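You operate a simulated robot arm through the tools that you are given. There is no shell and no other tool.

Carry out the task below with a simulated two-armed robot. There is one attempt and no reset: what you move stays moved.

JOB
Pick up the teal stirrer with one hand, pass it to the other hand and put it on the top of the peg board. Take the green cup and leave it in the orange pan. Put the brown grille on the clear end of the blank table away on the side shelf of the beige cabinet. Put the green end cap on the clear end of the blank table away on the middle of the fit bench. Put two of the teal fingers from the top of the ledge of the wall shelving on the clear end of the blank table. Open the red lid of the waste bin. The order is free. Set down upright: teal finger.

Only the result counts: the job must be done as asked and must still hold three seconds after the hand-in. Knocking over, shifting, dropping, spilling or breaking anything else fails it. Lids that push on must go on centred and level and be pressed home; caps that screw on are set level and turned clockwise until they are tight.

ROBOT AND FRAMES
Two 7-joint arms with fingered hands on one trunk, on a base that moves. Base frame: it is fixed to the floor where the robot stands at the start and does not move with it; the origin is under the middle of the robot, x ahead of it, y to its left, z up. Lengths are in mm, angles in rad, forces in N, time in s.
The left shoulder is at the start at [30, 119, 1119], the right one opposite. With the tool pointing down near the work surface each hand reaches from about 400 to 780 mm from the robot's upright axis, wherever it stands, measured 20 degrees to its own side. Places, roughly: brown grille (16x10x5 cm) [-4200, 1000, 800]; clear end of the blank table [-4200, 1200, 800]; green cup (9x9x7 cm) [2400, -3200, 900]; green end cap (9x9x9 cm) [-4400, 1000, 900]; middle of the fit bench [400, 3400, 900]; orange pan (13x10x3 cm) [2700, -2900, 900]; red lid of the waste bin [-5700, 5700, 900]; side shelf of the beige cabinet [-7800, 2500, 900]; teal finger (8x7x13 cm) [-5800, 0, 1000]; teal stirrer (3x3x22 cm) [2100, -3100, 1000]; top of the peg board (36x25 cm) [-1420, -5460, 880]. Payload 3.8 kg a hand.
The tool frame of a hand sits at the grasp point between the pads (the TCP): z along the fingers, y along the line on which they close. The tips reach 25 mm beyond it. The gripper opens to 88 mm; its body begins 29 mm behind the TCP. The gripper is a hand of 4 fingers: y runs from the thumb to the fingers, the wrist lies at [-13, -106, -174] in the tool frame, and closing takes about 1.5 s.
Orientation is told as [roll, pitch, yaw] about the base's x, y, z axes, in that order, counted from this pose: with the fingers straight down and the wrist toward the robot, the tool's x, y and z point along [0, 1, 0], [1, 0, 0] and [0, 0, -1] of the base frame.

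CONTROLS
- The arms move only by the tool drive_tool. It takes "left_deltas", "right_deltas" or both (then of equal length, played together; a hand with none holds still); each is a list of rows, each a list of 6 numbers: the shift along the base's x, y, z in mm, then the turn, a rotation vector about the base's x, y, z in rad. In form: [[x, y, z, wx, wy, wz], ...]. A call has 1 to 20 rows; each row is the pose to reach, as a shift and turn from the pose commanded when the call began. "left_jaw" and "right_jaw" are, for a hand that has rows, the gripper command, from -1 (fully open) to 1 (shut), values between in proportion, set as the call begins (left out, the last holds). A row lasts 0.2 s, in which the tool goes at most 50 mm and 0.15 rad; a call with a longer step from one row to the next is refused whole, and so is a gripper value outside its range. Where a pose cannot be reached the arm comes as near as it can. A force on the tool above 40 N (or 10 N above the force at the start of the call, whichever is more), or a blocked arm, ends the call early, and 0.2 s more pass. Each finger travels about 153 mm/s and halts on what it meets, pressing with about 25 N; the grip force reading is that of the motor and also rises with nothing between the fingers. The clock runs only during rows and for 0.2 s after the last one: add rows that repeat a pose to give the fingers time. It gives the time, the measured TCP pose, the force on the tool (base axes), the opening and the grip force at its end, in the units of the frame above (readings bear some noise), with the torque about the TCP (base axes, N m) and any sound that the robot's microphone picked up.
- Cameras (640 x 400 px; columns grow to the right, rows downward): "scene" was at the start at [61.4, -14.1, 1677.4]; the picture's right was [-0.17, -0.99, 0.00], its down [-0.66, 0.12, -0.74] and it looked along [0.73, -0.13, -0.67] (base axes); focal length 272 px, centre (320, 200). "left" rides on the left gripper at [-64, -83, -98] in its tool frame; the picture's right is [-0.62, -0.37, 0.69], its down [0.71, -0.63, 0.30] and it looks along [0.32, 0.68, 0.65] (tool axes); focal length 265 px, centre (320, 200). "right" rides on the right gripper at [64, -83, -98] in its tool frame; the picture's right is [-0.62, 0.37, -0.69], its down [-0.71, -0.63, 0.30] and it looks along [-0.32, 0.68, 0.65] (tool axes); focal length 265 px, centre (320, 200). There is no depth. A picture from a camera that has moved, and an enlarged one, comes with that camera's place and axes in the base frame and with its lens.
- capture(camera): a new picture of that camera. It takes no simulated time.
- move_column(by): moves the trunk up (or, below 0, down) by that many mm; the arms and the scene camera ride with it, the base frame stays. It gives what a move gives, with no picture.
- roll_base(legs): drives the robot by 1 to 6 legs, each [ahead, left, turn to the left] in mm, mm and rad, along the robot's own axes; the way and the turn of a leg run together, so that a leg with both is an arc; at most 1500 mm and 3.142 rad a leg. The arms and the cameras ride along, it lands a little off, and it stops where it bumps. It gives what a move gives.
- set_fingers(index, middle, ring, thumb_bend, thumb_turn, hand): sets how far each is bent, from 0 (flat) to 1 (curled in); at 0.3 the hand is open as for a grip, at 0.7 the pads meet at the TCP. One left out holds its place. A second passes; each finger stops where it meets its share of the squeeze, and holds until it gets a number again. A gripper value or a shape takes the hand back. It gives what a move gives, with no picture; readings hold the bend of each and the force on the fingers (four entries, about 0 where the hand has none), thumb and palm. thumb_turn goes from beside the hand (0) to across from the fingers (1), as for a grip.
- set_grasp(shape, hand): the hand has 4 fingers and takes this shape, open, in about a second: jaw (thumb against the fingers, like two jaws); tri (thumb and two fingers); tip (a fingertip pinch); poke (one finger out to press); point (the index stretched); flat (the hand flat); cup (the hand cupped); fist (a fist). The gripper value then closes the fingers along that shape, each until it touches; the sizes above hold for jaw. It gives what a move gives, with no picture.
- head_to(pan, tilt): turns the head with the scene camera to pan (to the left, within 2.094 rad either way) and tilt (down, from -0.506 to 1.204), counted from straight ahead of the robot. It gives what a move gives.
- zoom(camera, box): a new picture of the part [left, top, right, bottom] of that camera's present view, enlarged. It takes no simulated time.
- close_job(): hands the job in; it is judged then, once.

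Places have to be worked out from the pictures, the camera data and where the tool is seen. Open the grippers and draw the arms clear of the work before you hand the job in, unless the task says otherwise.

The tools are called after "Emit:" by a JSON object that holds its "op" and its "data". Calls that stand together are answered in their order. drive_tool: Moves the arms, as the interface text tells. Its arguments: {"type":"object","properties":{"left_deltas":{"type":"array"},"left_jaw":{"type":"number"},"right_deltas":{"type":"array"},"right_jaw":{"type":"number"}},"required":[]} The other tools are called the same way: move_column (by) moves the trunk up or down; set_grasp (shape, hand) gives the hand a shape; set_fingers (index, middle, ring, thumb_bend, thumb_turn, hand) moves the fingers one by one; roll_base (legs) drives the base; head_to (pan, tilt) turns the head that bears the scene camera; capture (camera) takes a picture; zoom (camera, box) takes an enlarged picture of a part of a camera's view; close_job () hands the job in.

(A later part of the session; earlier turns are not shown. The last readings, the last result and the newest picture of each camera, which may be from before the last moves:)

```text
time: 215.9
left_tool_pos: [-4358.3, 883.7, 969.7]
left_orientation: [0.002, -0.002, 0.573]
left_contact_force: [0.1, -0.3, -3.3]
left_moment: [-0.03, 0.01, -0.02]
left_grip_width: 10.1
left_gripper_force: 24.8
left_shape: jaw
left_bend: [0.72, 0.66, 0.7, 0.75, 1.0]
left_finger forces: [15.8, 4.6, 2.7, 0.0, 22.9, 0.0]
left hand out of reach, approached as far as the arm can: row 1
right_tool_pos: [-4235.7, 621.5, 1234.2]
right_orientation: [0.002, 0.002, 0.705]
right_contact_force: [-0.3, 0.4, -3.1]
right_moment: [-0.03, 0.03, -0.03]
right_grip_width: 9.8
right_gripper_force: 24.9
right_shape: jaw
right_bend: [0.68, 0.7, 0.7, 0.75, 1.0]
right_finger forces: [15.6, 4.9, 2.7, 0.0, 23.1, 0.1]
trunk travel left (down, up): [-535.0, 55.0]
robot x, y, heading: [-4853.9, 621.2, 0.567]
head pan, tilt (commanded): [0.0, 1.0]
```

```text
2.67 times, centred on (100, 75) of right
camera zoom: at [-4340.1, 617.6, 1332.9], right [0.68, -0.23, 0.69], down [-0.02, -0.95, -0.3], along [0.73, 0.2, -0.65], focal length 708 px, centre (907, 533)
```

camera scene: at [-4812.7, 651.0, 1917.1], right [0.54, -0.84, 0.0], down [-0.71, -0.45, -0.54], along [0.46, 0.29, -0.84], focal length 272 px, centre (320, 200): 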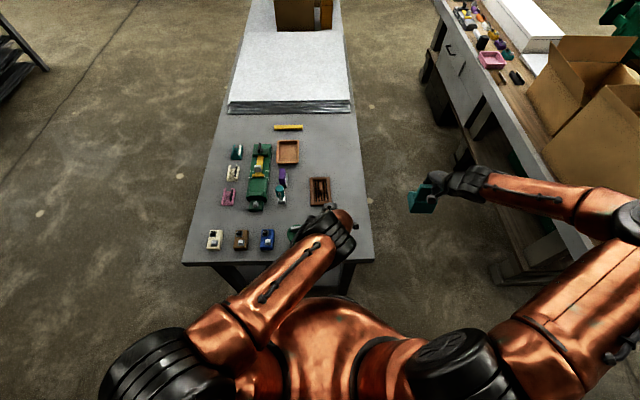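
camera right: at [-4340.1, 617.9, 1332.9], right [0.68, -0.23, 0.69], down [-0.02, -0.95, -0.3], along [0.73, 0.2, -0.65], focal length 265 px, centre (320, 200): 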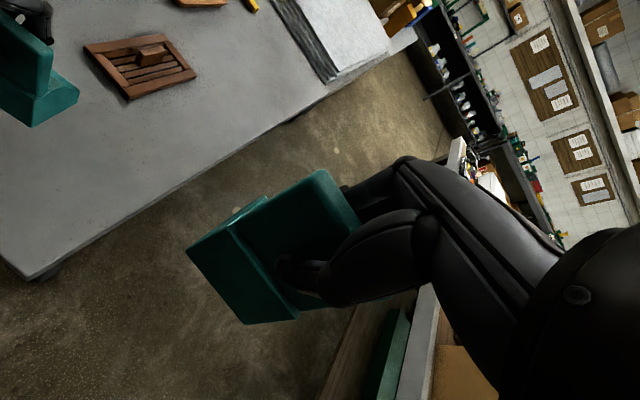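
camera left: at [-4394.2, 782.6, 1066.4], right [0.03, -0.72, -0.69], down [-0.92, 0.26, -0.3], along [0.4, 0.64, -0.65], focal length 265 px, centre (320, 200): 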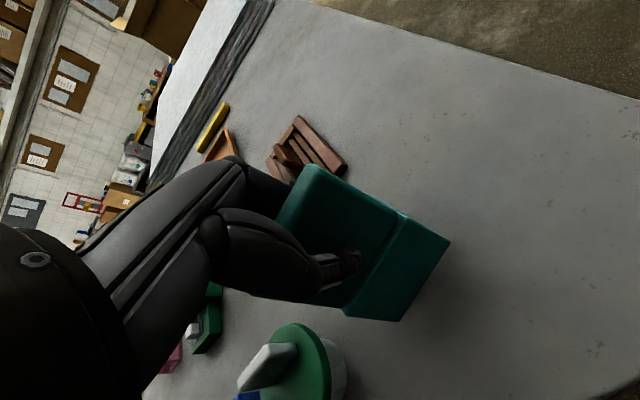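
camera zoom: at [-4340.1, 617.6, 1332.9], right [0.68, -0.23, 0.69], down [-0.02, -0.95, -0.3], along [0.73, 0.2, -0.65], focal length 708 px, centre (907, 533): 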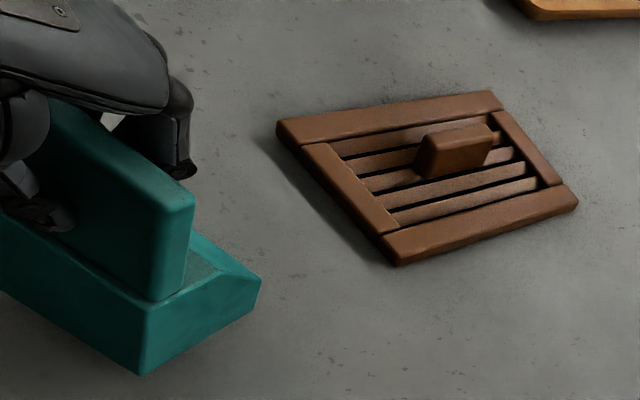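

The arm is near its downward limit with the trunk this high. I raise the left hand 90 mm while then lowering the trunk 100 mm, to regain freedom.

Emit:
{"op": "drive_tool", "data": {"left_deltas": [[0, 0, 30, 0, 0, 0], [0, 0, 60, 0, 0, 0], [0, 0, 95, 0, 0, 0], [0, 0, 95, 0, 0, 0]]}}

Emit:
{"op": "move_column", "data": {"by": -100}}

Emit:
{"op": "capture", "data": {"camera": "scene"}}

Emit:
{"op": "capture", "data": {"camera": "left"}}

```text
time: 216.9
left_tool_pos: [-4361.2, 882.4, 1059.9]
left_orientation: [0.002, 0.002, 0.572]
left_contact_force: [-0.7, -0.1, -2.7]
left_moment: [-0.03, 0.01, -0.03]
left_grip_width: 9.9
left_gripper_force: 25.2
left_shape: jaw
left_bend: [0.72, 0.66, 0.7, 0.75, 1.0]
left_finger forces: [15.8, 4.7, 2.7, 0.1, 22.9, 0.1]
right_tool_pos: [-4235.0, 623.1, 1234.1]
right_orientation: [0.001, 0.002, 0.706]
right_contact_force: [-0.2, -0.1, -2.8]
right_moment: [0.0, -0.01, -0.02]
right_grip_width: 9.7
right_gripper_force: 25.1
right_shape: jaw
right_bend: [0.68, 0.7, 0.7, 0.75, 1.0]
right_finger forces: [15.4, 4.9, 2.8, 0.0, 23.0, 0.0]
trunk travel left (down, up): [-535.0, 55.0]
robot x, y, heading: [-4854.0, 620.3, 0.566]
head pan, tilt (commanded): [0.0, 1.0]
```

```text
time: 218.2
left_tool_pos: [-4360.3, 882.4, 960.0]
left_orientation: [0.0, 0.0, 0.57]
left_contact_force: [-0.7, -0.3, -2.7]
left_moment: [0.02, 0.05, 0.04]
left_grip_width: 10.3
left_gripper_force: 24.6
left_shape: jaw
left_bend: [0.72, 0.66, 0.7, 0.75, 1.0]
left_finger forces: [15.8, 4.6, 2.7, 0.1, 22.9, 0.0]
right_tool_pos: [-4236.1, 622.6, 1135.7]
right_orientation: [0.002, 0.0, 0.707]
right_contact_force: [-0.5, -0.2, -3.3]
right_moment: [-0.02, 0.05, 0.0]
right_grip_width: 9.4
right_gripper_force: 25.0
right_shape: jaw
right_bend: [0.68, 0.7, 0.7, 0.75, 1.0]
right_finger forces: [15.5, 5.0, 2.7, 0.0, 23.0, 0.0]
trunk travel left (down, up): [-435.0, 155.0]
robot x, y, heading: [-4851.7, 622.3, 0.566]
head pan, tilt (commanded): [0.0, 1.0]
```

```text
taken
camera scene: at [-4813.1, 651.1, 1817.2], right [0.54, -0.84, 0.0], down [-0.71, -0.45, -0.54], along [0.46, 0.29, -0.84], focal length 272 px, centre (320, 200)
```

scene: 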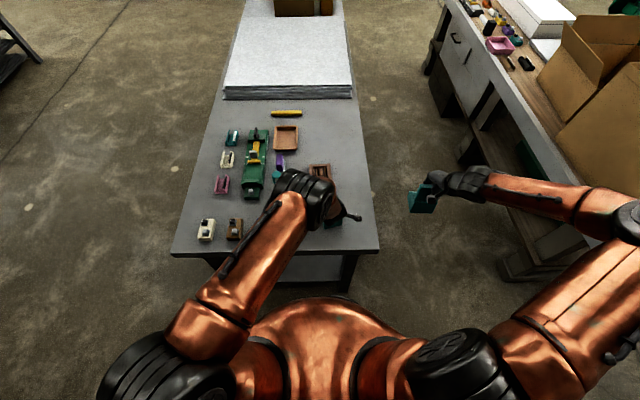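

```text
taken
camera left: at [-4395.8, 781.0, 1058.6], right [0.03, -0.72, -0.69], down [-0.92, 0.26, -0.3], along [0.4, 0.64, -0.65], focal length 265 px, centre (320, 200)
```

left: 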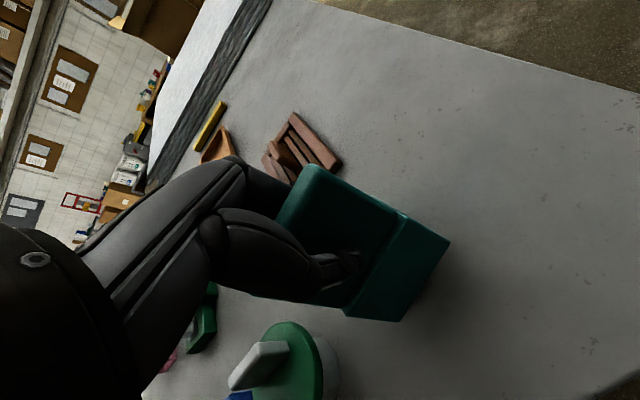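

Now at 960; I creep down in small steps and watch the vertical force for touchdown.

Emit:
{"op": "drive_tool", "data": {"left_deltas": [[0, 0, -5, 0, 0, 0], [0, 0, -10, 0, 0, 0], [0, 0, -10, 0, 0, 0]]}}

Emit:
{"op": "zoom", "data": {"camera": "right", "box": [0, 0, 200, 150]}}

```text
time: 219.0
left_tool_pos: [-4361.5, 882.0, 951.1]
left_orientation: [0.0, 0.001, 0.57]
left_contact_force: [-0.4, 0.8, -3.9]
left_moment: [-0.04, -0.01, -0.03]
left_grip_width: 10.3
left_gripper_force: 25.0
left_shape: jaw
left_bend: [0.72, 0.66, 0.7, 0.75, 1.0]
left_finger forces: [15.8, 4.8, 2.7, 0.0, 22.9, 0.1]
right_tool_pos: [-4236.7, 622.7, 1134.6]
right_orientation: [0.004, 0.002, 0.706]
right_contact_force: [0.6, -0.1, -3.4]
right_moment: [0.04, 0.01, -0.02]
right_grip_width: 9.9
right_gripper_force: 24.7
right_shape: jaw
right_bend: [0.68, 0.7, 0.7, 0.75, 1.0]
right_finger forces: [15.5, 5.0, 2.7, 0.2, 23.0, 0.1]
trunk travel left (down, up): [-435.0, 155.0]
robot x, y, heading: [-4853.7, 626.2, 0.572]
head pan, tilt (commanded): [0.0, 1.0]
```

```text
2.67 times, centred on (100, 75) of right
camera zoom: at [-4340.2, 618.1, 1232.9], right [0.68, -0.23, 0.69], down [-0.02, -0.95, -0.3], along [0.73, 0.2, -0.65], focal length 708 px, centre (907, 533)
```

zoom: 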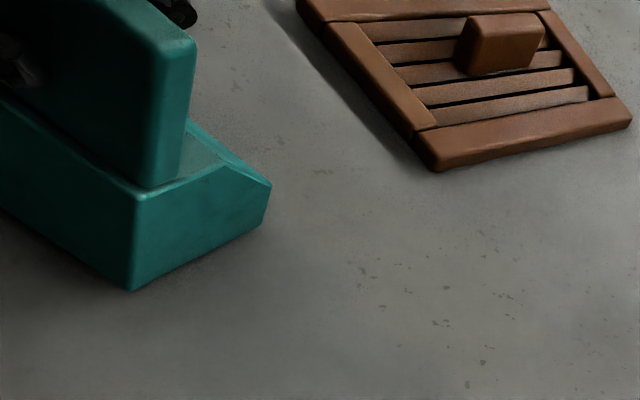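

Emit:
{"op": "drive_tool", "data": {"left_deltas": [[0, 0, -4, 0, 0, 0], [0, 0, -8, 0, 0, 0], [0, 0, -8, 0, 0, 0]]}}

Emit:
{"op": "zoom", "data": {"camera": "right", "box": [0, 0, 200, 150]}}

```text
time: 219.8
left_tool_pos: [-4361.0, 881.0, 943.4]
left_orientation: [0.001, -0.003, 0.571]
left_contact_force: [-1.5, -1.5, 8.0]
left_moment: [0.0, -0.01, -0.03]
left_grip_width: 10.6
left_gripper_force: 25.0
left_shape: jaw
left_bend: [0.72, 0.72, 0.7, 0.75, 0.99]
left_finger forces: [15.6, 5.9, 2.3, 0.0, 25.5, 0.0]
right_tool_pos: [-4237.7, 621.3, 1134.9]
right_orientation: [0.001, -0.002, 0.705]
right_contact_force: [-0.5, 0.8, -2.5]
right_moment: [-0.02, 0.04, 0.01]
right_grip_width: 9.9
right_gripper_force: 24.8
right_shape: jaw
right_bend: [0.68, 0.7, 0.7, 0.75, 1.0]
right_finger forces: [15.5, 5.1, 2.7, 0.0, 23.0, 0.0]
trunk travel left (down, up): [-435.0, 155.0]
robot x, y, heading: [-4858.8, 626.0, 0.574]
head pan, tilt (commanded): [0.0, 1.0]
```

```text
2.67 times, centred on (100, 75) of right
camera zoom: at [-4341.3, 617.5, 1233.5], right [0.68, -0.23, 0.69], down [-0.02, -0.95, -0.3], along [0.73, 0.2, -0.65], focal length 708 px, centre (907, 533)
```

zoom: 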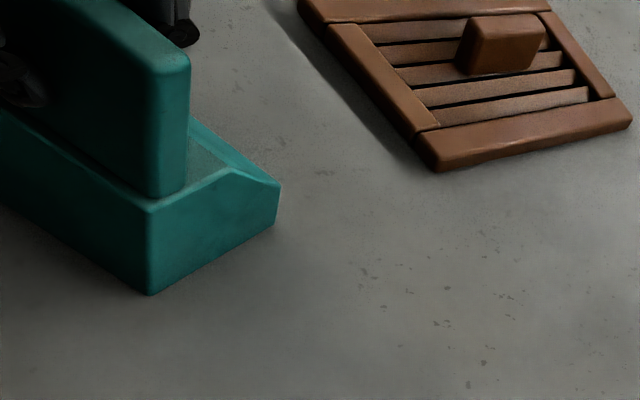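

Touchdown (force now +8 N). I open the left hand to release the piece.

Emit:
{"op": "drive_tool", "data": {"left_deltas": [[0, 0, 1, 0, 0, 0], [0, 0, 1, 0, 0, 0], [0, 0, 1, 0, 0, 0], [0, 0, 1, 0, 0, 0], [0, 0, 1, 0, 0, 0]], "left_jaw": -1}}

Emit:
{"op": "zoom", "data": {"camera": "right", "box": [0, 0, 200, 150]}}

Emit:
{"op": "capture", "data": {"camera": "left"}}

```text
time: 221.0
left_tool_pos: [-4359.9, 881.3, 942.7]
left_orientation: [0.001, -0.001, 0.57]
left_contact_force: [-0.3, -0.1, -0.6]
left_moment: [-0.01, 0.02, 0.04]
left_grip_width: 87.5
left_gripper_force: 0.1
left_shape: jaw
left_bend: [0.3, 0.3, 0.3, 0.3, 0.98]
left_finger forces: [0.0, 0.1, 0.1, 0.0, 0.0, 0.0]
right_tool_pos: [-4235.8, 622.7, 1134.2]
right_orientation: [0.002, 0.0, 0.705]
right_contact_force: [0.1, 0.4, -2.3]
right_moment: [0.0, 0.03, 0.02]
right_grip_width: 9.7
right_gripper_force: 25.2
right_shape: jaw
right_bend: [0.68, 0.7, 0.7, 0.75, 1.0]
right_finger forces: [15.5, 5.0, 2.6, 0.1, 23.0, 0.0]
trunk travel left (down, up): [-435.0, 155.0]
robot x, y, heading: [-4853.9, 628.4, 0.567]
head pan, tilt (commanded): [0.0, 1.0]
```

```text
2.67 times, centred on (100, 75) of right
camera zoom: at [-4340.6, 617.9, 1233.1], right [0.68, -0.23, 0.69], down [-0.02, -0.95, -0.3], along [0.73, 0.2, -0.65], focal length 708 px, centre (907, 533)
```

zoom: 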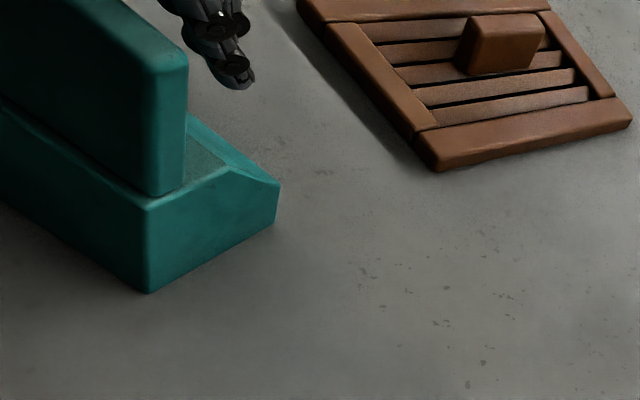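

```text
taken
camera left: at [-4396.2, 780.6, 1041.4], right [0.03, -0.72, -0.69], down [-0.92, 0.26, -0.3], along [0.4, 0.64, -0.65], focal length 265 px, centre (320, 200)
```

left: 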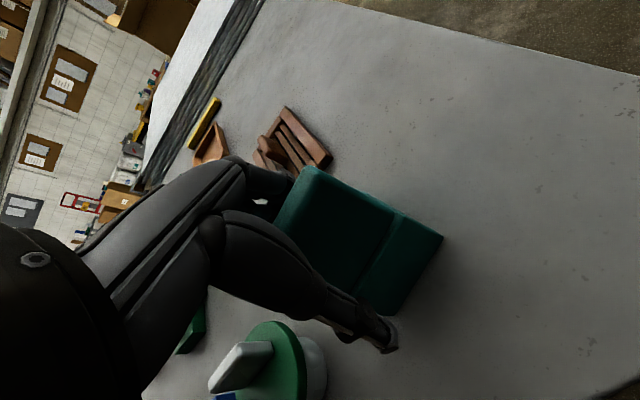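

It stands upright. I lift the left hand straight up and move it aside to the left.

Emit:
{"op": "drive_tool", "data": {"left_deltas": [[0, 0, 15, 0, 0, 0], [0, 0, 40, 0, 0, 0], [0, 0, 75, 0, 0, 0], [0, 0, 115, 0, 0, 0], [0, 0, 155, 0, 0, 0], [-20, 32, 180, 0, 0, 0], [-45, 70, 190, 0, 0, 0], [-70, 110, 190, 0, 0, 0], [-95, 150, 190, 0, 0, 0], [-120, 190, 190, 0, 0, 0]]}}

Emit:
{"op": "capture", "data": {"camera": "scene"}}

Emit:
{"op": "zoom", "data": {"camera": "scene", "box": [200, 120, 440, 280]}}

```text
time: 223.2
left_tool_pos: [-4481.1, 1075.2, 1133.2]
left_orientation: [-0.001, 0.001, 0.571]
left_contact_force: [0.0, -0.2, -0.8]
left_moment: [-0.02, -0.06, 0.01]
left_grip_width: 87.6
left_gripper_force: 0.1
left_shape: jaw
left_bend: [0.3, 0.3, 0.3, 0.3, 0.98]
left_finger forces: [0.1, 0.0, 0.0, 0.0, 0.1, 0.0]
right_tool_pos: [-4235.3, 622.7, 1134.8]
right_orientation: [0.001, 0.001, 0.705]
right_contact_force: [-0.9, -0.1, -3.3]
right_moment: [-0.01, 0.06, 0.02]
right_grip_width: 9.6
right_gripper_force: 24.5
right_shape: jaw
right_bend: [0.68, 0.7, 0.7, 0.75, 1.0]
right_finger forces: [15.5, 5.0, 2.6, 0.1, 23.0, 0.1]
trunk travel left (down, up): [-435.0, 155.0]
robot x, y, heading: [-4852.1, 626.7, 0.565]
head pan, tilt (commanded): [0.0, 1.0]
```

```text
taken
camera scene: at [-4814.8, 652.9, 1817.1], right [0.54, -0.84, 0.0], down [-0.71, -0.45, -0.54], along [0.46, 0.29, -0.84], focal length 272 px, centre (320, 200)
```

scene: 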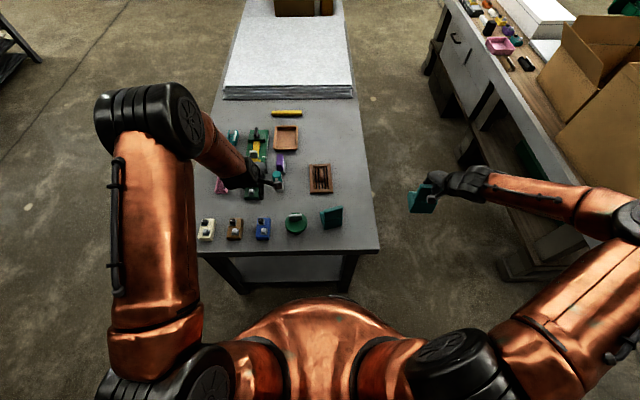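

```text
2.50 times, centred on (320, 200) of scene
camera zoom: at [-4814.8, 652.9, 1817.1], right [0.54, -0.84, 0.0], down [-0.71, -0.45, -0.54], along [0.46, 0.29, -0.84], focal length 680 px, centre (320, 200)
```

zoom: 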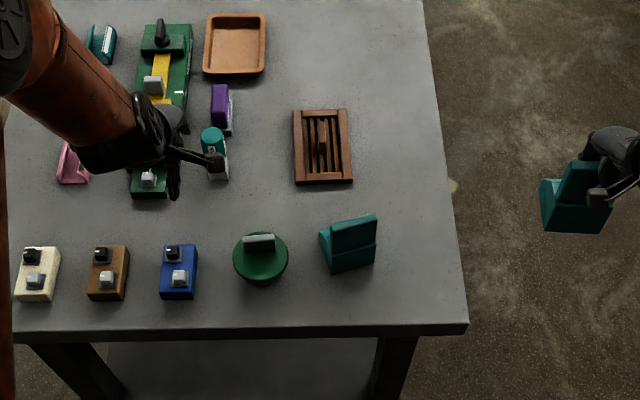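

The first finger stands upright right of the end cap. Now the right hand brings the second finger to its right, leaving ~30 mm to either side.

Emit:
{"op": "drive_tool", "data": {"right_deltas": [[-5, 33, 0, 0, 0, -0.023], [-10, 66, 0, 0, 0, -0.046], [-15.5, 99, 0, 0, 0, -0.069], [-20.5, 132, 0, 0, 0, -0.092], [-26, 165, 0, 0, 0, -0.115], [-31.1, 198.2, 0, 0, 0, -0.137], [-31.1, 198.2, -40, 0, 0, -0.137], [-31.1, 198.2, -80, 0, 0, -0.137], [-31.1, 198.2, -120, 0, 0, -0.137], [-31.1, 198.2, -140, 0, 0, -0.137], [-31.1, 198.2, -140, 0, 0, -0.137]]}}

Emit:
{"op": "zoom", "data": {"camera": "scene", "box": [200, 120, 440, 280]}}

Emit:
{"op": "capture", "data": {"camera": "right"}}

```text
time: 225.6
left_tool_pos: [-4481.8, 1074.3, 1133.0]
left_orientation: [0.001, -0.001, 0.571]
left_contact_force: [0.1, 0.4, 1.1]
left_moment: [0.0, -0.03, -0.02]
left_grip_width: 87.4
left_gripper_force: 0.0
left_shape: jaw
left_bend: [0.3, 0.3, 0.3, 0.3, 0.98]
left_finger forces: [0.1, 0.0, 0.1, 0.0, 0.0, 0.0]
right_tool_pos: [-4268.8, 822.8, 994.2]
right_orientation: [0.0, 0.0, 0.567]
right_contact_force: [0.6, 0.1, -4.9]
right_moment: [-0.02, 0.04, 0.02]
right_grip_width: 9.3
right_gripper_force: 25.0
right_shape: jaw
right_bend: [0.68, 0.7, 0.7, 0.75, 1.0]
right_finger forces: [15.8, 4.7, 2.8, 0.0, 23.2, 0.0]
trunk travel left (down, up): [-435.0, 155.0]
robot x, y, heading: [-4854.8, 622.2, 0.569]
head pan, tilt (commanded): [0.0, 1.0]
```

```text
2.50 times, centred on (320, 200) of scene
camera zoom: at [-4813.5, 651.4, 1817.1], right [0.54, -0.84, 0.0], down [-0.71, -0.45, -0.54], along [0.46, 0.29, -0.84], focal length 680 px, centre (320, 200)
```

zoom: 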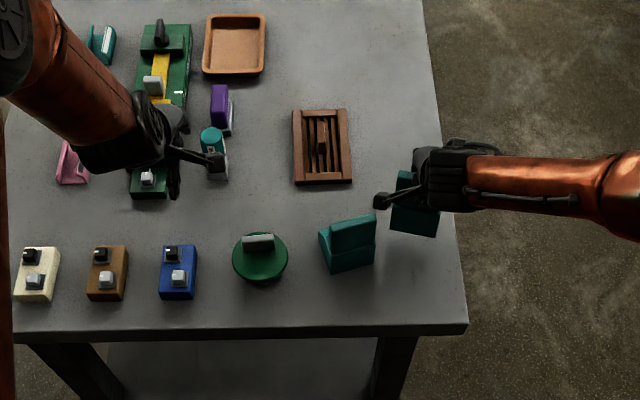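

```text
taken
camera right: at [-4373.4, 832.8, 1092.5], right [0.64, -0.32, 0.69], down [-0.15, -0.94, -0.3], along [0.75, 0.09, -0.65], focal length 265 px, centre (320, 200)
```

right: 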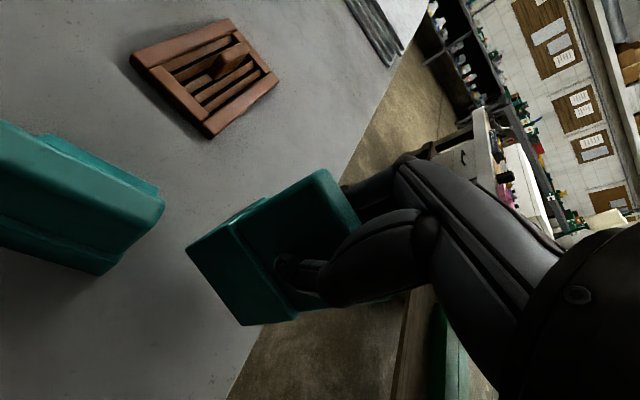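

Position is good: ~36 mm margin to the table edge and a clear gap to the first finger. I lower it to the table.

Emit:
{"op": "drive_tool", "data": {"right_deltas": [[0, 0, -15, 0, 0, 0], [0, 0, -30, 0, 0, 0], [0, 0, -40, 0, 0, 0], [0, 0, -44, 0, 0, 0], [0, 0, -44, 0, 0, 0]]}}

Emit:
{"op": "drive_tool", "data": {"right_deltas": [[0, 0, -3, 0, 0, 0], [0, 0, -6, 0, 0, 0], [0, 0, -6, 0, 0, 0]]}}

```text
time: 226.8
left_tool_pos: [-4480.8, 1075.0, 1134.6]
left_orientation: [-0.002, 0.0, 0.572]
left_contact_force: [0.1, 0.3, -0.3]
left_moment: [-0.02, 0.01, 0.03]
left_grip_width: 87.5
left_gripper_force: 0.0
left_shape: jaw
left_bend: [0.3, 0.3, 0.3, 0.3, 0.98]
left_finger forces: [0.0, 0.0, 0.0, 0.0, 0.0, 0.1]
right_tool_pos: [-4268.8, 822.0, 949.3]
right_orientation: [0.0, 0.001, 0.567]
right_contact_force: [-0.3, -0.2, -2.3]
right_moment: [-0.01, 0.04, -0.04]
right_grip_width: 9.6
right_gripper_force: 24.9
right_shape: jaw
right_bend: [0.68, 0.7, 0.7, 0.75, 1.0]
right_finger forces: [15.8, 4.7, 2.8, 0.0, 23.1, 0.1]
trunk travel left (down, up): [-435.0, 155.0]
robot x, y, heading: [-4855.4, 624.5, 0.564]
head pan, tilt (commanded): [0.0, 1.0]
```

```text
time: 227.6
left_tool_pos: [-4479.9, 1075.2, 1134.2]
left_orientation: [0.002, 0.0, 0.571]
left_contact_force: [-0.4, -0.3, -0.5]
left_moment: [-0.01, 0.01, 0.0]
left_grip_width: 87.6
left_gripper_force: 0.0
left_shape: jaw
left_bend: [0.3, 0.3, 0.3, 0.3, 0.98]
left_finger forces: [0.0, 0.0, 0.0, 0.0, 0.0, 0.0]
right_tool_pos: [-4267.5, 821.2, 944.7]
right_orientation: [0.001, 0.001, 0.569]
right_contact_force: [-1.4, -0.4, 0.8]
right_moment: [0.05, -0.03, 0.01]
right_grip_width: 9.6
right_gripper_force: 25.0
right_shape: jaw
right_bend: [0.68, 0.71, 0.7, 0.75, 0.99]
right_finger forces: [15.4, 4.7, 2.5, 0.0, 24.1, 0.0]
trunk travel left (down, up): [-435.0, 155.0]
robot x, y, heading: [-4854.0, 622.1, 0.565]
head pan, tilt (commanded): [0.0, 1.0]
```

The weight has gone off the hand (force -3 N to +0.8 N), so it is touching. I lower 1.5 mm more and release.

Emit:
{"op": "drive_tool", "data": {"right_deltas": [[0, 0, -1.5, 0, 0, 0], [0, 0, -1.5, 0, 0, 0]]}}

Emit:
{"op": "drive_tool", "data": {"right_deltas": [[0, 0, 0, 0, 0, 0], [0, 0, 0, 0, 0, 0], [0, 0, 0, 0, 0, 0], [0, 0, 0, 0, 0, 0], [0, 0, 0, 0, 0, 0]], "right_jaw": -1}}

Emit:
{"op": "capture", "data": {"camera": "right"}}

Emit:
{"op": "zoom", "data": {"camera": "scene", "box": [200, 120, 440, 280]}}

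```text
time: 228.2
left_tool_pos: [-4481.1, 1074.7, 1133.9]
left_orientation: [-0.001, -0.001, 0.571]
left_contact_force: [0.6, 0.4, 0.0]
left_moment: [-0.02, -0.01, 0.0]
left_grip_width: 87.7
left_gripper_force: 0.1
left_shape: jaw
left_bend: [0.3, 0.3, 0.3, 0.3, 0.98]
left_finger forces: [0.1, 0.2, 0.0, 0.0, 0.0, 0.1]
right_tool_pos: [-4269.4, 820.1, 944.8]
right_orientation: [0.0, 0.001, 0.567]
right_contact_force: [-1.5, 0.4, 5.2]
right_moment: [0.02, -0.02, 0.01]
right_grip_width: 9.8
right_gripper_force: 25.4
right_shape: jaw
right_bend: [0.68, 0.71, 0.7, 0.75, 0.99]
right_finger forces: [15.6, 5.2, 2.7, 0.1, 24.6, 0.0]
trunk travel left (down, up): [-435.0, 155.0]
robot x, y, heading: [-4856.4, 620.4, 0.565]
head pan, tilt (commanded): [0.0, 1.0]
```

```text
time: 229.4
left_tool_pos: [-4481.0, 1074.4, 1133.9]
left_orientation: [-0.002, -0.001, 0.572]
left_contact_force: [-0.2, -0.6, -0.2]
left_moment: [0.01, -0.03, 0.0]
left_grip_width: 88.1
left_gripper_force: 0.0
left_shape: jaw
left_bend: [0.3, 0.3, 0.3, 0.3, 0.98]
left_finger forces: [0.0, 0.0, 0.1, 0.0, 0.1, 0.0]
right_tool_pos: [-4268.4, 821.8, 943.1]
right_orientation: [0.0, 0.0, 0.568]
right_contact_force: [0.5, 0.1, 0.0]
right_moment: [0.0, 0.0, 0.02]
right_grip_width: 87.5
right_gripper_force: 0.1
right_shape: jaw
right_bend: [0.3, 0.3, 0.3, 0.3, 0.98]
right_finger forces: [0.1, 0.0, 0.0, 0.0, 0.0, 0.1]
trunk travel left (down, up): [-435.0, 155.0]
robot x, y, heading: [-4855.8, 626.5, 0.57]
head pan, tilt (commanded): [0.0, 1.0]
```

```text
taken
camera right: at [-4372.1, 830.8, 1041.8], right [0.64, -0.32, 0.69], down [-0.15, -0.94, -0.3], along [0.75, 0.09, -0.65], focal length 265 px, centre (320, 200)
```

right: 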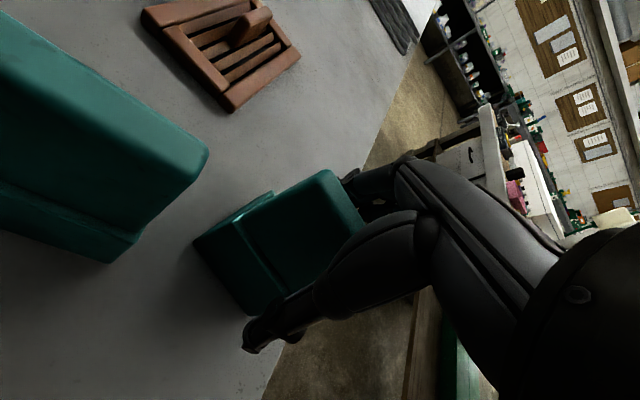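

```text
2.50 times, centred on (320, 200) of scene
camera zoom: at [-4813.9, 651.2, 1817.1], right [0.54, -0.84, 0.0], down [-0.71, -0.45, -0.54], along [0.46, 0.29, -0.84], focal length 680 px, centre (320, 200)
```

zoom: 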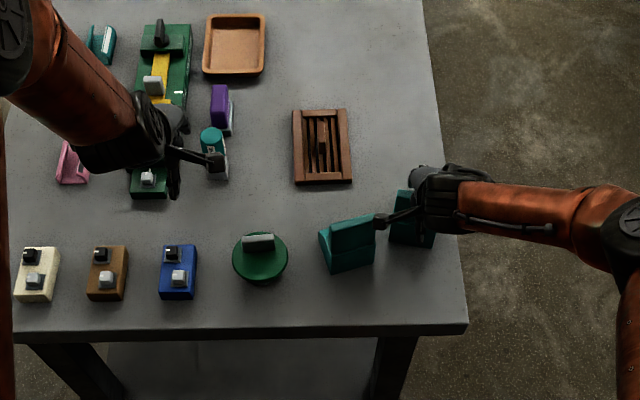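

The second finger stands free. I lift the right hand straight up and move it back and to the right.

Emit:
{"op": "drive_tool", "data": {"right_deltas": [[0, 0, 15, 0, 0, 0], [0, 0, 40, 0, 0, 0], [0, 0, 75, 0, 0, 0], [0, 0, 115, 0, 0, 0], [0, 0, 155, 0, 0, 0], [0, 0, 190, 0, 0, 0], [10, -40, 190, 0, 0, 0], [20, -85, 190, 0, 0, 0]]}}

Emit:
{"op": "zoom", "data": {"camera": "scene", "box": [200, 120, 440, 280]}}

Emit:
{"op": "capture", "data": {"camera": "left"}}

Emit:
{"op": "capture", "data": {"camera": "right"}}

```text
time: 231.2
left_tool_pos: [-4480.3, 1073.1, 1135.5]
left_orientation: [0.0, 0.001, 0.571]
left_contact_force: [0.1, 0.2, -0.7]
left_moment: [0.02, -0.01, 0.01]
left_grip_width: 87.5
left_gripper_force: 0.0
left_shape: jaw
left_bend: [0.3, 0.3, 0.3, 0.3, 0.98]
left_finger forces: [0.0, 0.0, 0.0, 0.0, 0.1, 0.0]
right_tool_pos: [-4248.7, 735.6, 1133.4]
right_orientation: [0.002, -0.001, 0.569]
right_contact_force: [-0.8, 0.2, 0.9]
right_moment: [0.0, 0.02, 0.02]
right_grip_width: 87.4
right_gripper_force: 0.0
right_shape: jaw
right_bend: [0.3, 0.3, 0.3, 0.3, 0.98]
right_finger forces: [0.0, 0.0, 0.1, 0.0, 0.1, 0.0]
trunk travel left (down, up): [-435.0, 155.0]
robot x, y, heading: [-4857.5, 623.4, 0.566]
head pan, tilt (commanded): [0.0, 1.0]
```

```text
2.50 times, centred on (320, 200) of scene
camera zoom: at [-4813.8, 648.8, 1817.1], right [0.54, -0.84, 0.0], down [-0.71, -0.45, -0.54], along [0.46, 0.29, -0.84], focal length 680 px, centre (320, 200)
```

zoom: 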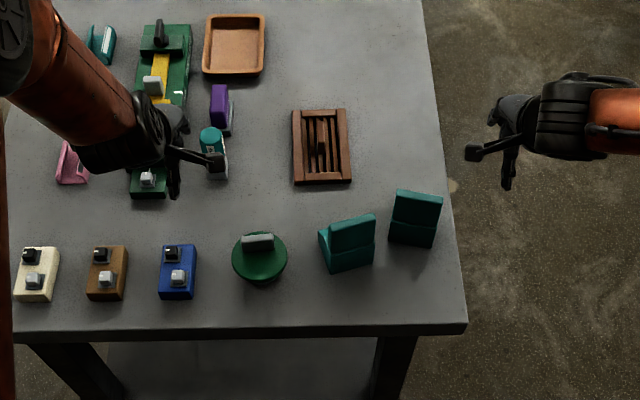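

```text
taken
camera left: at [-4515.8, 971.8, 1232.7], right [0.03, -0.72, -0.69], down [-0.92, 0.26, -0.3], along [0.4, 0.64, -0.65], focal length 265 px, centre (320, 200)
```

left: 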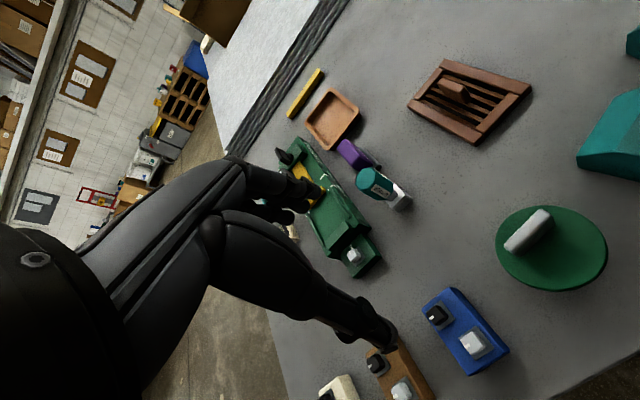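

```text
taken
camera right: at [-4352.2, 744.6, 1232.5], right [0.65, -0.33, 0.69], down [-0.15, -0.94, -0.31], along [0.75, 0.1, -0.65], focal length 265 px, centre (320, 200)
```

right: 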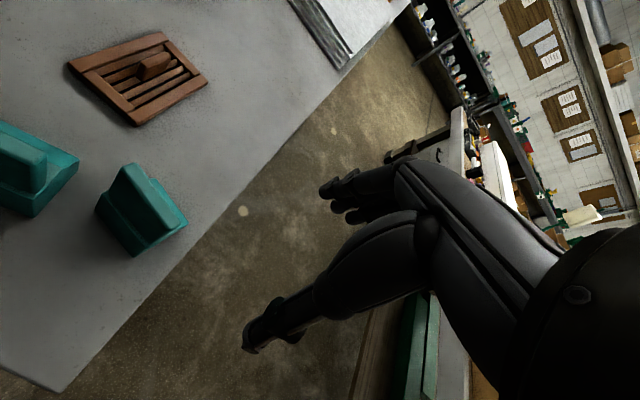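

Both teal fingers stand upright on the clear end. Now I look closely at the grille's handle and at the end cap to plan the grasps.

Emit:
{"op": "zoom", "data": {"camera": "right", "box": [50, 10, 230, 140]}}

Emit:
{"op": "zoom", "data": {"camera": "scene", "box": [275, 155, 345, 235]}}

Emit:
{"op": "zoom", "data": {"camera": "left", "box": [380, 40, 640, 300]}}

```text
3.08 times, centred on (140, 75) of right
camera zoom: at [-4352.2, 744.6, 1232.5], right [0.65, -0.33, 0.69], down [-0.15, -0.94, -0.31], along [0.75, 0.1, -0.65], focal length 817 px, centre (874, 585)
```

zoom: 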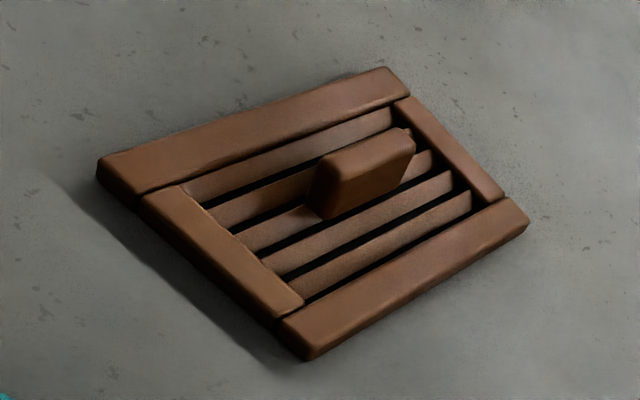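

```text
5.00 times, centred on (310, 195) of scene
camera zoom: at [-4813.8, 648.8, 1817.1], right [0.54, -0.84, 0.0], down [-0.71, -0.45, -0.54], along [0.46, 0.29, -0.84], focal length 1361 px, centre (370, 225)
```

zoom: 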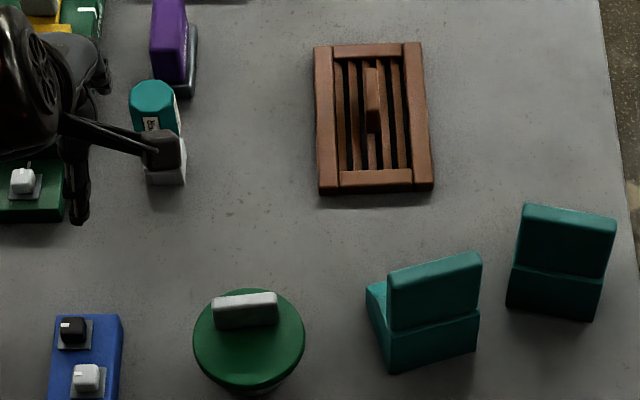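

```text
1.54 times, centred on (510, 170) of left
camera zoom: at [-4515.8, 971.8, 1232.7], right [0.03, -0.72, -0.69], down [-0.92, 0.26, -0.3], along [0.4, 0.64, -0.65], focal length 408 px, centre (28, 246)
```

zoom: 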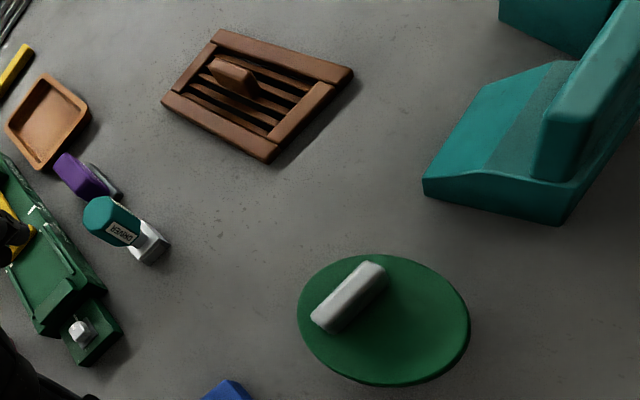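

The end cap's bar handle is at about (-4441, 996), top z ≈ 928, thin across my closing direction. I bring the left hand above it with a 0.11 rad turn.

Emit:
{"op": "drive_tool", "data": {"left_deltas": [[13, -26, 0, 0, 0, 0.037], [26, -52, 0, 0, 0, 0.074], [39, -77.7, 0, 0, 0, 0.11], [39, -77.7, -40, 0, 0, 0.11], [39, -77.7, -80, 0, 0, 0.11], [39, -77.7, -120, 0, 0, 0.11], [39, -77.7, -155, 0, 0, 0.11], [39, -77.7, -155, 0, 0, 0.11]]}}

Emit:
{"op": "capture", "data": {"camera": "left"}}

Emit:
{"op": "zoom", "data": {"camera": "scene", "box": [240, 170, 360, 250]}}

```text
time: 233.0
left_tool_pos: [-4441.1, 994.3, 979.0]
left_orientation: [0.001, 0.0, 0.679]
left_contact_force: [0.6, -0.8, 0.6]
left_moment: [0.01, 0.02, -0.01]
left_grip_width: 87.7
left_gripper_force: 0.1
left_shape: jaw
left_bend: [0.3, 0.3, 0.3, 0.3, 0.98]
left_finger forces: [0.0, 0.1, 0.0, 0.0, 0.0, 0.0]
right_tool_pos: [-4248.5, 734.8, 1133.7]
right_orientation: [0.001, -0.001, 0.569]
right_contact_force: [-0.3, 0.3, 0.7]
right_moment: [0.04, 0.06, 0.03]
right_grip_width: 87.7
right_gripper_force: 0.1
right_shape: jaw
right_bend: [0.3, 0.3, 0.3, 0.3, 0.98]
right_finger forces: [0.0, 0.1, 0.1, 0.0, 0.0, 0.0]
trunk travel left (down, up): [-435.0, 155.0]
robot x, y, heading: [-4855.5, 622.7, 0.57]
head pan, tilt (commanded): [0.0, 1.0]
```

```text
taken
camera left: at [-4465.6, 890.5, 1077.5], right [0.1, -0.71, -0.69], down [-0.94, 0.16, -0.3], along [0.33, 0.68, -0.65], focal length 265 px, centre (320, 200)
```

left: 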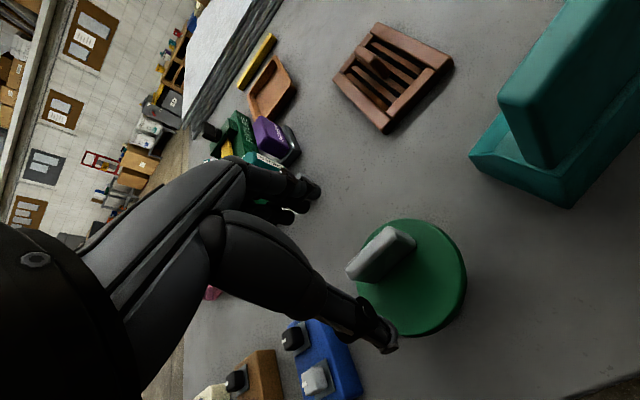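

```text
5.00 times, centred on (300, 210) of scene
camera zoom: at [-4814.1, 650.6, 1817.2], right [0.54, -0.84, 0.0], down [-0.71, -0.45, -0.54], along [0.46, 0.29, -0.84], focal length 1361 px, centre (420, 150)
```

zoom: 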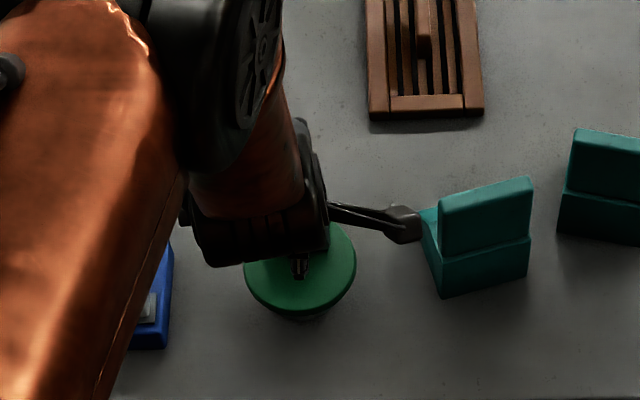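

The bar is between thumb and fingers in plan. I lower 46 mm so the fingertips flank the bar just above the disc.

Emit:
{"op": "drive_tool", "data": {"left_deltas": [[0, 0, -15, 0, 0, 0], [0, 0, -30, 0, 0, 0], [0, 0, -40, 0, 0, 0], [0, 0, -46, 0, 0, 0], [0, 0, -46, 0, 0, 0]]}}

Emit:
{"op": "capture", "data": {"camera": "left"}}

```text
time: 234.2
left_tool_pos: [-4440.3, 994.5, 932.5]
left_orientation: [0.002, -0.001, 0.681]
left_contact_force: [-0.4, 0.1, 0.1]
left_moment: [-0.02, 0.01, 0.01]
left_grip_width: 87.5
left_gripper_force: 0.1
left_shape: jaw
left_bend: [0.3, 0.3, 0.3, 0.3, 0.98]
left_finger forces: [0.0, 0.1, 0.0, 0.0, 0.0, 0.0]
right_tool_pos: [-4247.6, 736.7, 1132.5]
right_orientation: [-0.001, 0.001, 0.568]
right_contact_force: [0.4, 0.9, 0.1]
right_moment: [-0.02, 0.0, -0.01]
right_grip_width: 87.6
right_gripper_force: 0.0
right_shape: jaw
right_bend: [0.3, 0.3, 0.3, 0.3, 0.98]
right_finger forces: [0.0, 0.0, 0.0, 0.0, 0.0, 0.0]
trunk travel left (down, up): [-435.0, 155.0]
robot x, y, heading: [-4854.3, 622.4, 0.568]
head pan, tilt (commanded): [0.0, 1.0]
```

```text
taken
camera left: at [-4465.5, 890.7, 1030.7], right [0.1, -0.71, -0.69], down [-0.94, 0.16, -0.3], along [0.33, 0.68, -0.65], focal length 265 px, centre (320, 200)
```

left: 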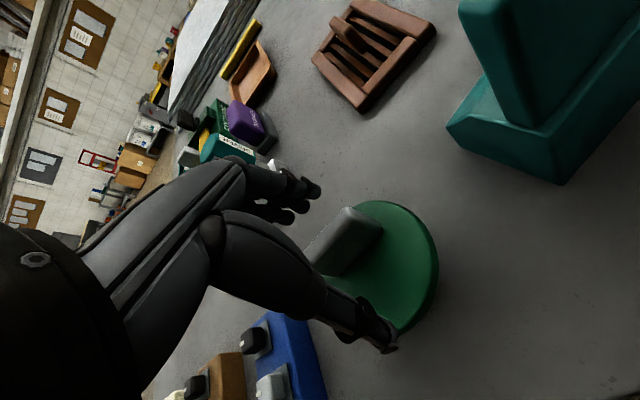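

Emit:
{"op": "zoom", "data": {"camera": "left", "box": [260, 160, 460, 350]}}

Emit:
{"op": "zoom", "data": {"camera": "right", "box": [0, 80, 160, 240]}}

```text
2.11 times, centred on (360, 255) of left
camera zoom: at [-4465.5, 890.7, 1030.7], right [0.1, -0.71, -0.69], down [-0.94, 0.16, -0.3], along [0.33, 0.68, -0.65], focal length 559 px, centre (236, 84)
```

zoom: 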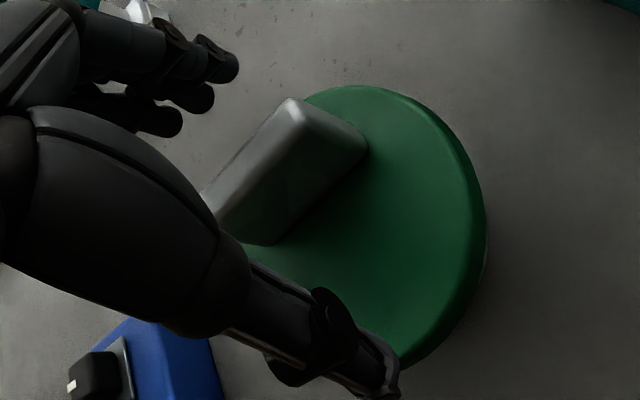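

```text
2.50 times, centred on (80, 160) of right
camera zoom: at [-4351.9, 746.1, 1232.2], right [0.64, -0.32, 0.69], down [-0.15, -0.94, -0.3], along [0.75, 0.09, -0.65], focal length 664 px, centre (920, 300)
```

zoom: 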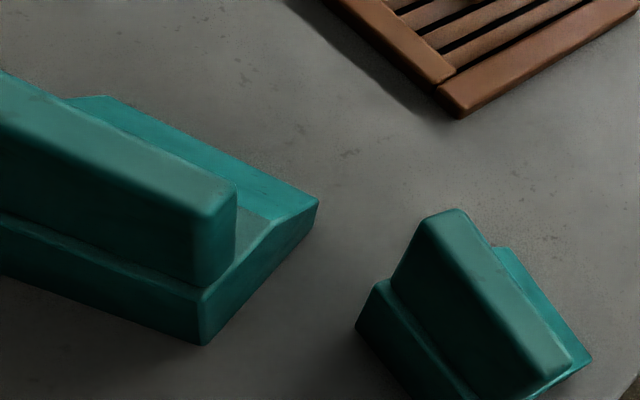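

The bar's top is level with the grasp point and the fingertips are ~2 mm above the disc. I close the left hand.

Emit:
{"op": "drive_tool", "data": {"left_deltas": [[0, 0, 0, 0, 0, 0], [0, 0, 0, 0, 0, 0], [0, 0, 0, 0, 0, 0], [0, 0, 0, 0, 0, 0], [0, 0, 0, 0, 0, 0], [0, 0, 0, 0, 0, 0], [0, 0, 0, 0, 0, 0], [0, 0, 0, 0, 0, 0]], "left_jaw": 1}}

Emit:
{"op": "drive_tool", "data": {"left_deltas": [[0, 0, 6, 0, 0, 0], [0, 0, 15, 0, 0, 0], [0, 0, 25, 0, 0, 0], [0, 0, 25, 0, 0, 0]]}}

Emit:
{"op": "capture", "data": {"camera": "left"}}

```text
time: 236.0
left_tool_pos: [-4440.3, 994.8, 932.2]
left_orientation: [-0.001, 0.0, 0.681]
left_contact_force: [0.3, -0.7, 1.0]
left_moment: [0.01, -0.03, -0.01]
left_grip_width: 6.3
left_gripper_force: 25.4
left_shape: jaw
left_bend: [0.71, 0.66, 0.7, 0.73, 1.0]
left_finger forces: [14.9, 5.9, 2.4, 0.0, 23.4, 0.0]
right_tool_pos: [-4246.9, 735.8, 1132.5]
right_orientation: [0.001, 0.001, 0.567]
right_contact_force: [-0.3, -0.1, -0.4]
right_moment: [0.0, -0.04, -0.03]
right_grip_width: 87.7
right_gripper_force: 0.0
right_shape: jaw
right_bend: [0.3, 0.3, 0.3, 0.3, 0.98]
right_finger forces: [0.1, 0.0, 0.0, 0.0, 0.1, 0.0]
trunk travel left (down, up): [-435.0, 155.0]
robot x, y, heading: [-4855.0, 625.9, 0.565]
head pan, tilt (commanded): [0.0, 1.0]
```

```text
time: 237.0
left_tool_pos: [-4441.4, 993.9, 957.6]
left_orientation: [0.0, -0.002, 0.681]
left_contact_force: [-0.4, 0.2, -0.6]
left_moment: [0.06, -0.03, -0.04]
left_grip_width: 5.8
left_gripper_force: 24.9
left_shape: jaw
left_bend: [0.71, 0.67, 0.7, 0.73, 1.0]
left_finger forces: [15.1, 5.8, 2.5, 0.1, 23.4, 0.0]
right_tool_pos: [-4248.2, 736.5, 1134.4]
right_orientation: [-0.001, 0.001, 0.567]
right_contact_force: [0.3, 0.2, 1.5]
right_moment: [-0.02, 0.02, -0.03]
right_grip_width: 87.8
right_gripper_force: 0.0
right_shape: jaw
right_bend: [0.3, 0.3, 0.3, 0.3, 0.98]
right_finger forces: [0.1, 0.0, 0.0, 0.1, 0.1, 0.0]
trunk travel left (down, up): [-435.0, 155.0]
robot x, y, heading: [-4858.5, 622.8, 0.569]
head pan, tilt (commanded): [0.0, 1.0]
```

```text
taken
camera left: at [-4465.4, 890.7, 1055.6], right [0.1, -0.71, -0.69], down [-0.94, 0.16, -0.3], along [0.33, 0.68, -0.65], focal length 265 px, centre (320, 200)
```

left: 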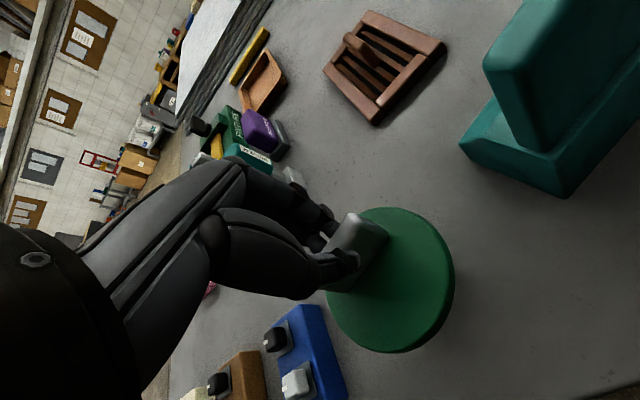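

Emit:
{"op": "drive_tool", "data": {"left_deltas": [[0, 0, 30, 0, 0, 0], [0, 0, 65, 0, 0, 0], [0, 0, 100, 0, 0, 0], [0, 0, 140, 0, 0, 0], [-10, 16, 180, 0, 0, 0], [-35, 55, 200, 0, 0, 0], [-55, 88, 200, 0, 0, 0]]}}

Emit:
{"op": "zoom", "data": {"camera": "scene", "box": [180, 120, 420, 280]}}

Emit:
{"op": "capture", "data": {"camera": "left"}}

```text
refused: row 6 steps farther than a row can; nothing moved
```

```text
2.50 times, centred on (300, 200) of scene
camera zoom: at [-4813.5, 651.2, 1817.1], right [0.54, -0.84, 0.0], down [-0.71, -0.45, -0.54], along [0.46, 0.29, -0.84], focal length 680 px, centre (370, 200)
```

zoom: 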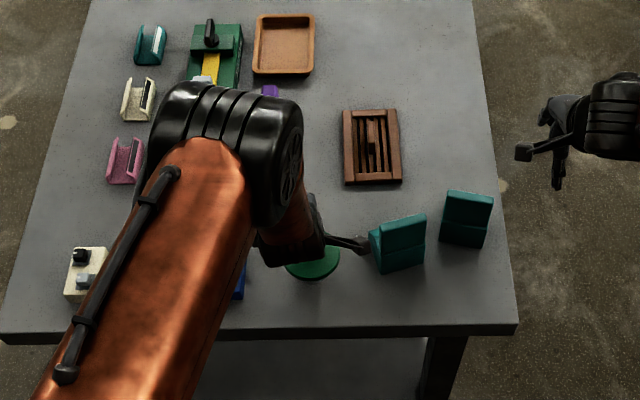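

```text
taken
camera left: at [-4465.4, 890.7, 1055.6], right [0.1, -0.71, -0.69], down [-0.94, 0.16, -0.3], along [0.33, 0.68, -0.65], focal length 265 px, centre (320, 200)
```

left: 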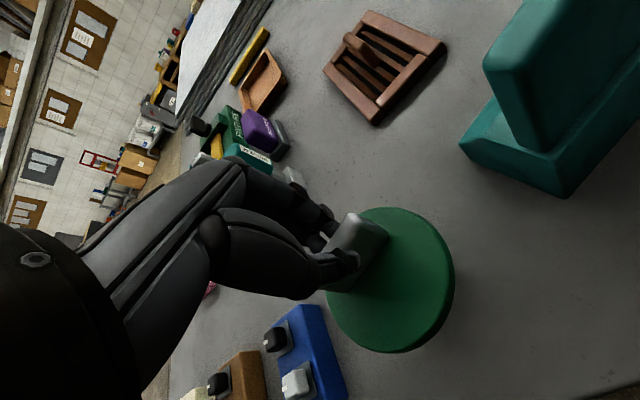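

I exceeded the step limit; nothing moved. I repeat the lift with smaller steps.

Emit:
{"op": "drive_tool", "data": {"left_deltas": [[0, 0, 30, 0, 0, 0], [0, 0, 65, 0, 0, 0], [0, 0, 100, 0, 0, 0], [0, 0, 140, 0, 0, 0], [-10, 16, 175, 0, 0, 0], [-28, 45, 200, 0, 0, 0], [-50, 80, 200, 0, 0, 0]]}}

Emit:
{"op": "zoom", "data": {"camera": "scene", "box": [180, 120, 420, 280]}}

Emit:
{"op": "capture", "data": {"camera": "left"}}

```text
time: 238.6
left_tool_pos: [-4491.9, 1074.3, 1155.3]
left_orientation: [0.0, 0.003, 0.68]
left_contact_force: [0.4, 0.1, -0.9]
left_moment: [-0.01, 0.01, -0.01]
left_grip_width: 6.0
left_gripper_force: 25.2
left_shape: jaw
left_bend: [0.71, 0.67, 0.7, 0.73, 1.0]
left_finger forces: [15.3, 5.7, 2.4, 0.0, 23.4, 0.1]
right_tool_pos: [-4248.5, 738.2, 1134.0]
right_orientation: [-0.001, 0.001, 0.568]
right_contact_force: [0.5, 1.0, -0.5]
right_moment: [0.01, -0.01, -0.01]
right_grip_width: 87.9
right_gripper_force: 0.0
right_shape: jaw
right_bend: [0.3, 0.3, 0.3, 0.3, 0.98]
right_finger forces: [0.0, 0.1, 0.0, 0.1, 0.0, 0.1]
trunk travel left (down, up): [-435.0, 155.0]
robot x, y, heading: [-4856.4, 621.6, 0.569]
head pan, tilt (commanded): [0.0, 1.0]
```

```text
2.50 times, centred on (300, 200) of scene
camera zoom: at [-4814.5, 653.3, 1817.1], right [0.54, -0.84, 0.0], down [-0.71, -0.45, -0.54], along [0.46, 0.29, -0.84], focal length 680 px, centre (370, 200)
```

zoom: 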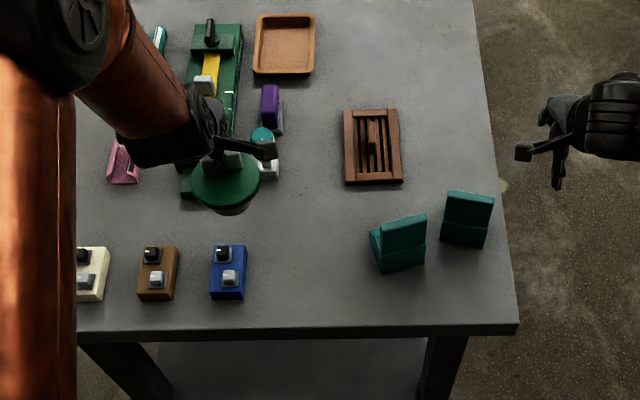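

```text
taken
camera left: at [-4515.7, 971.3, 1253.9], right [0.1, -0.71, -0.69], down [-0.94, 0.16, -0.3], along [0.33, 0.68, -0.66], focal length 265 px, centre (320, 200)
```

left: 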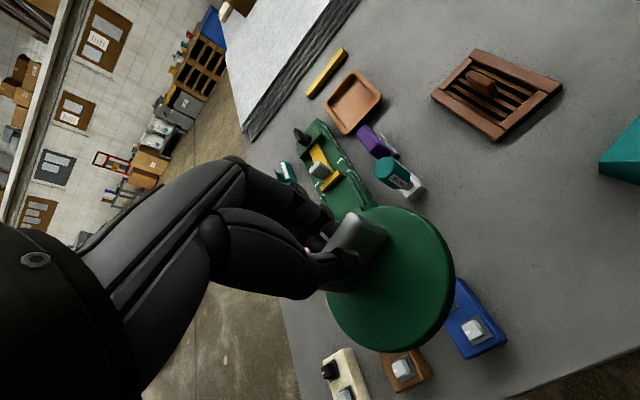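

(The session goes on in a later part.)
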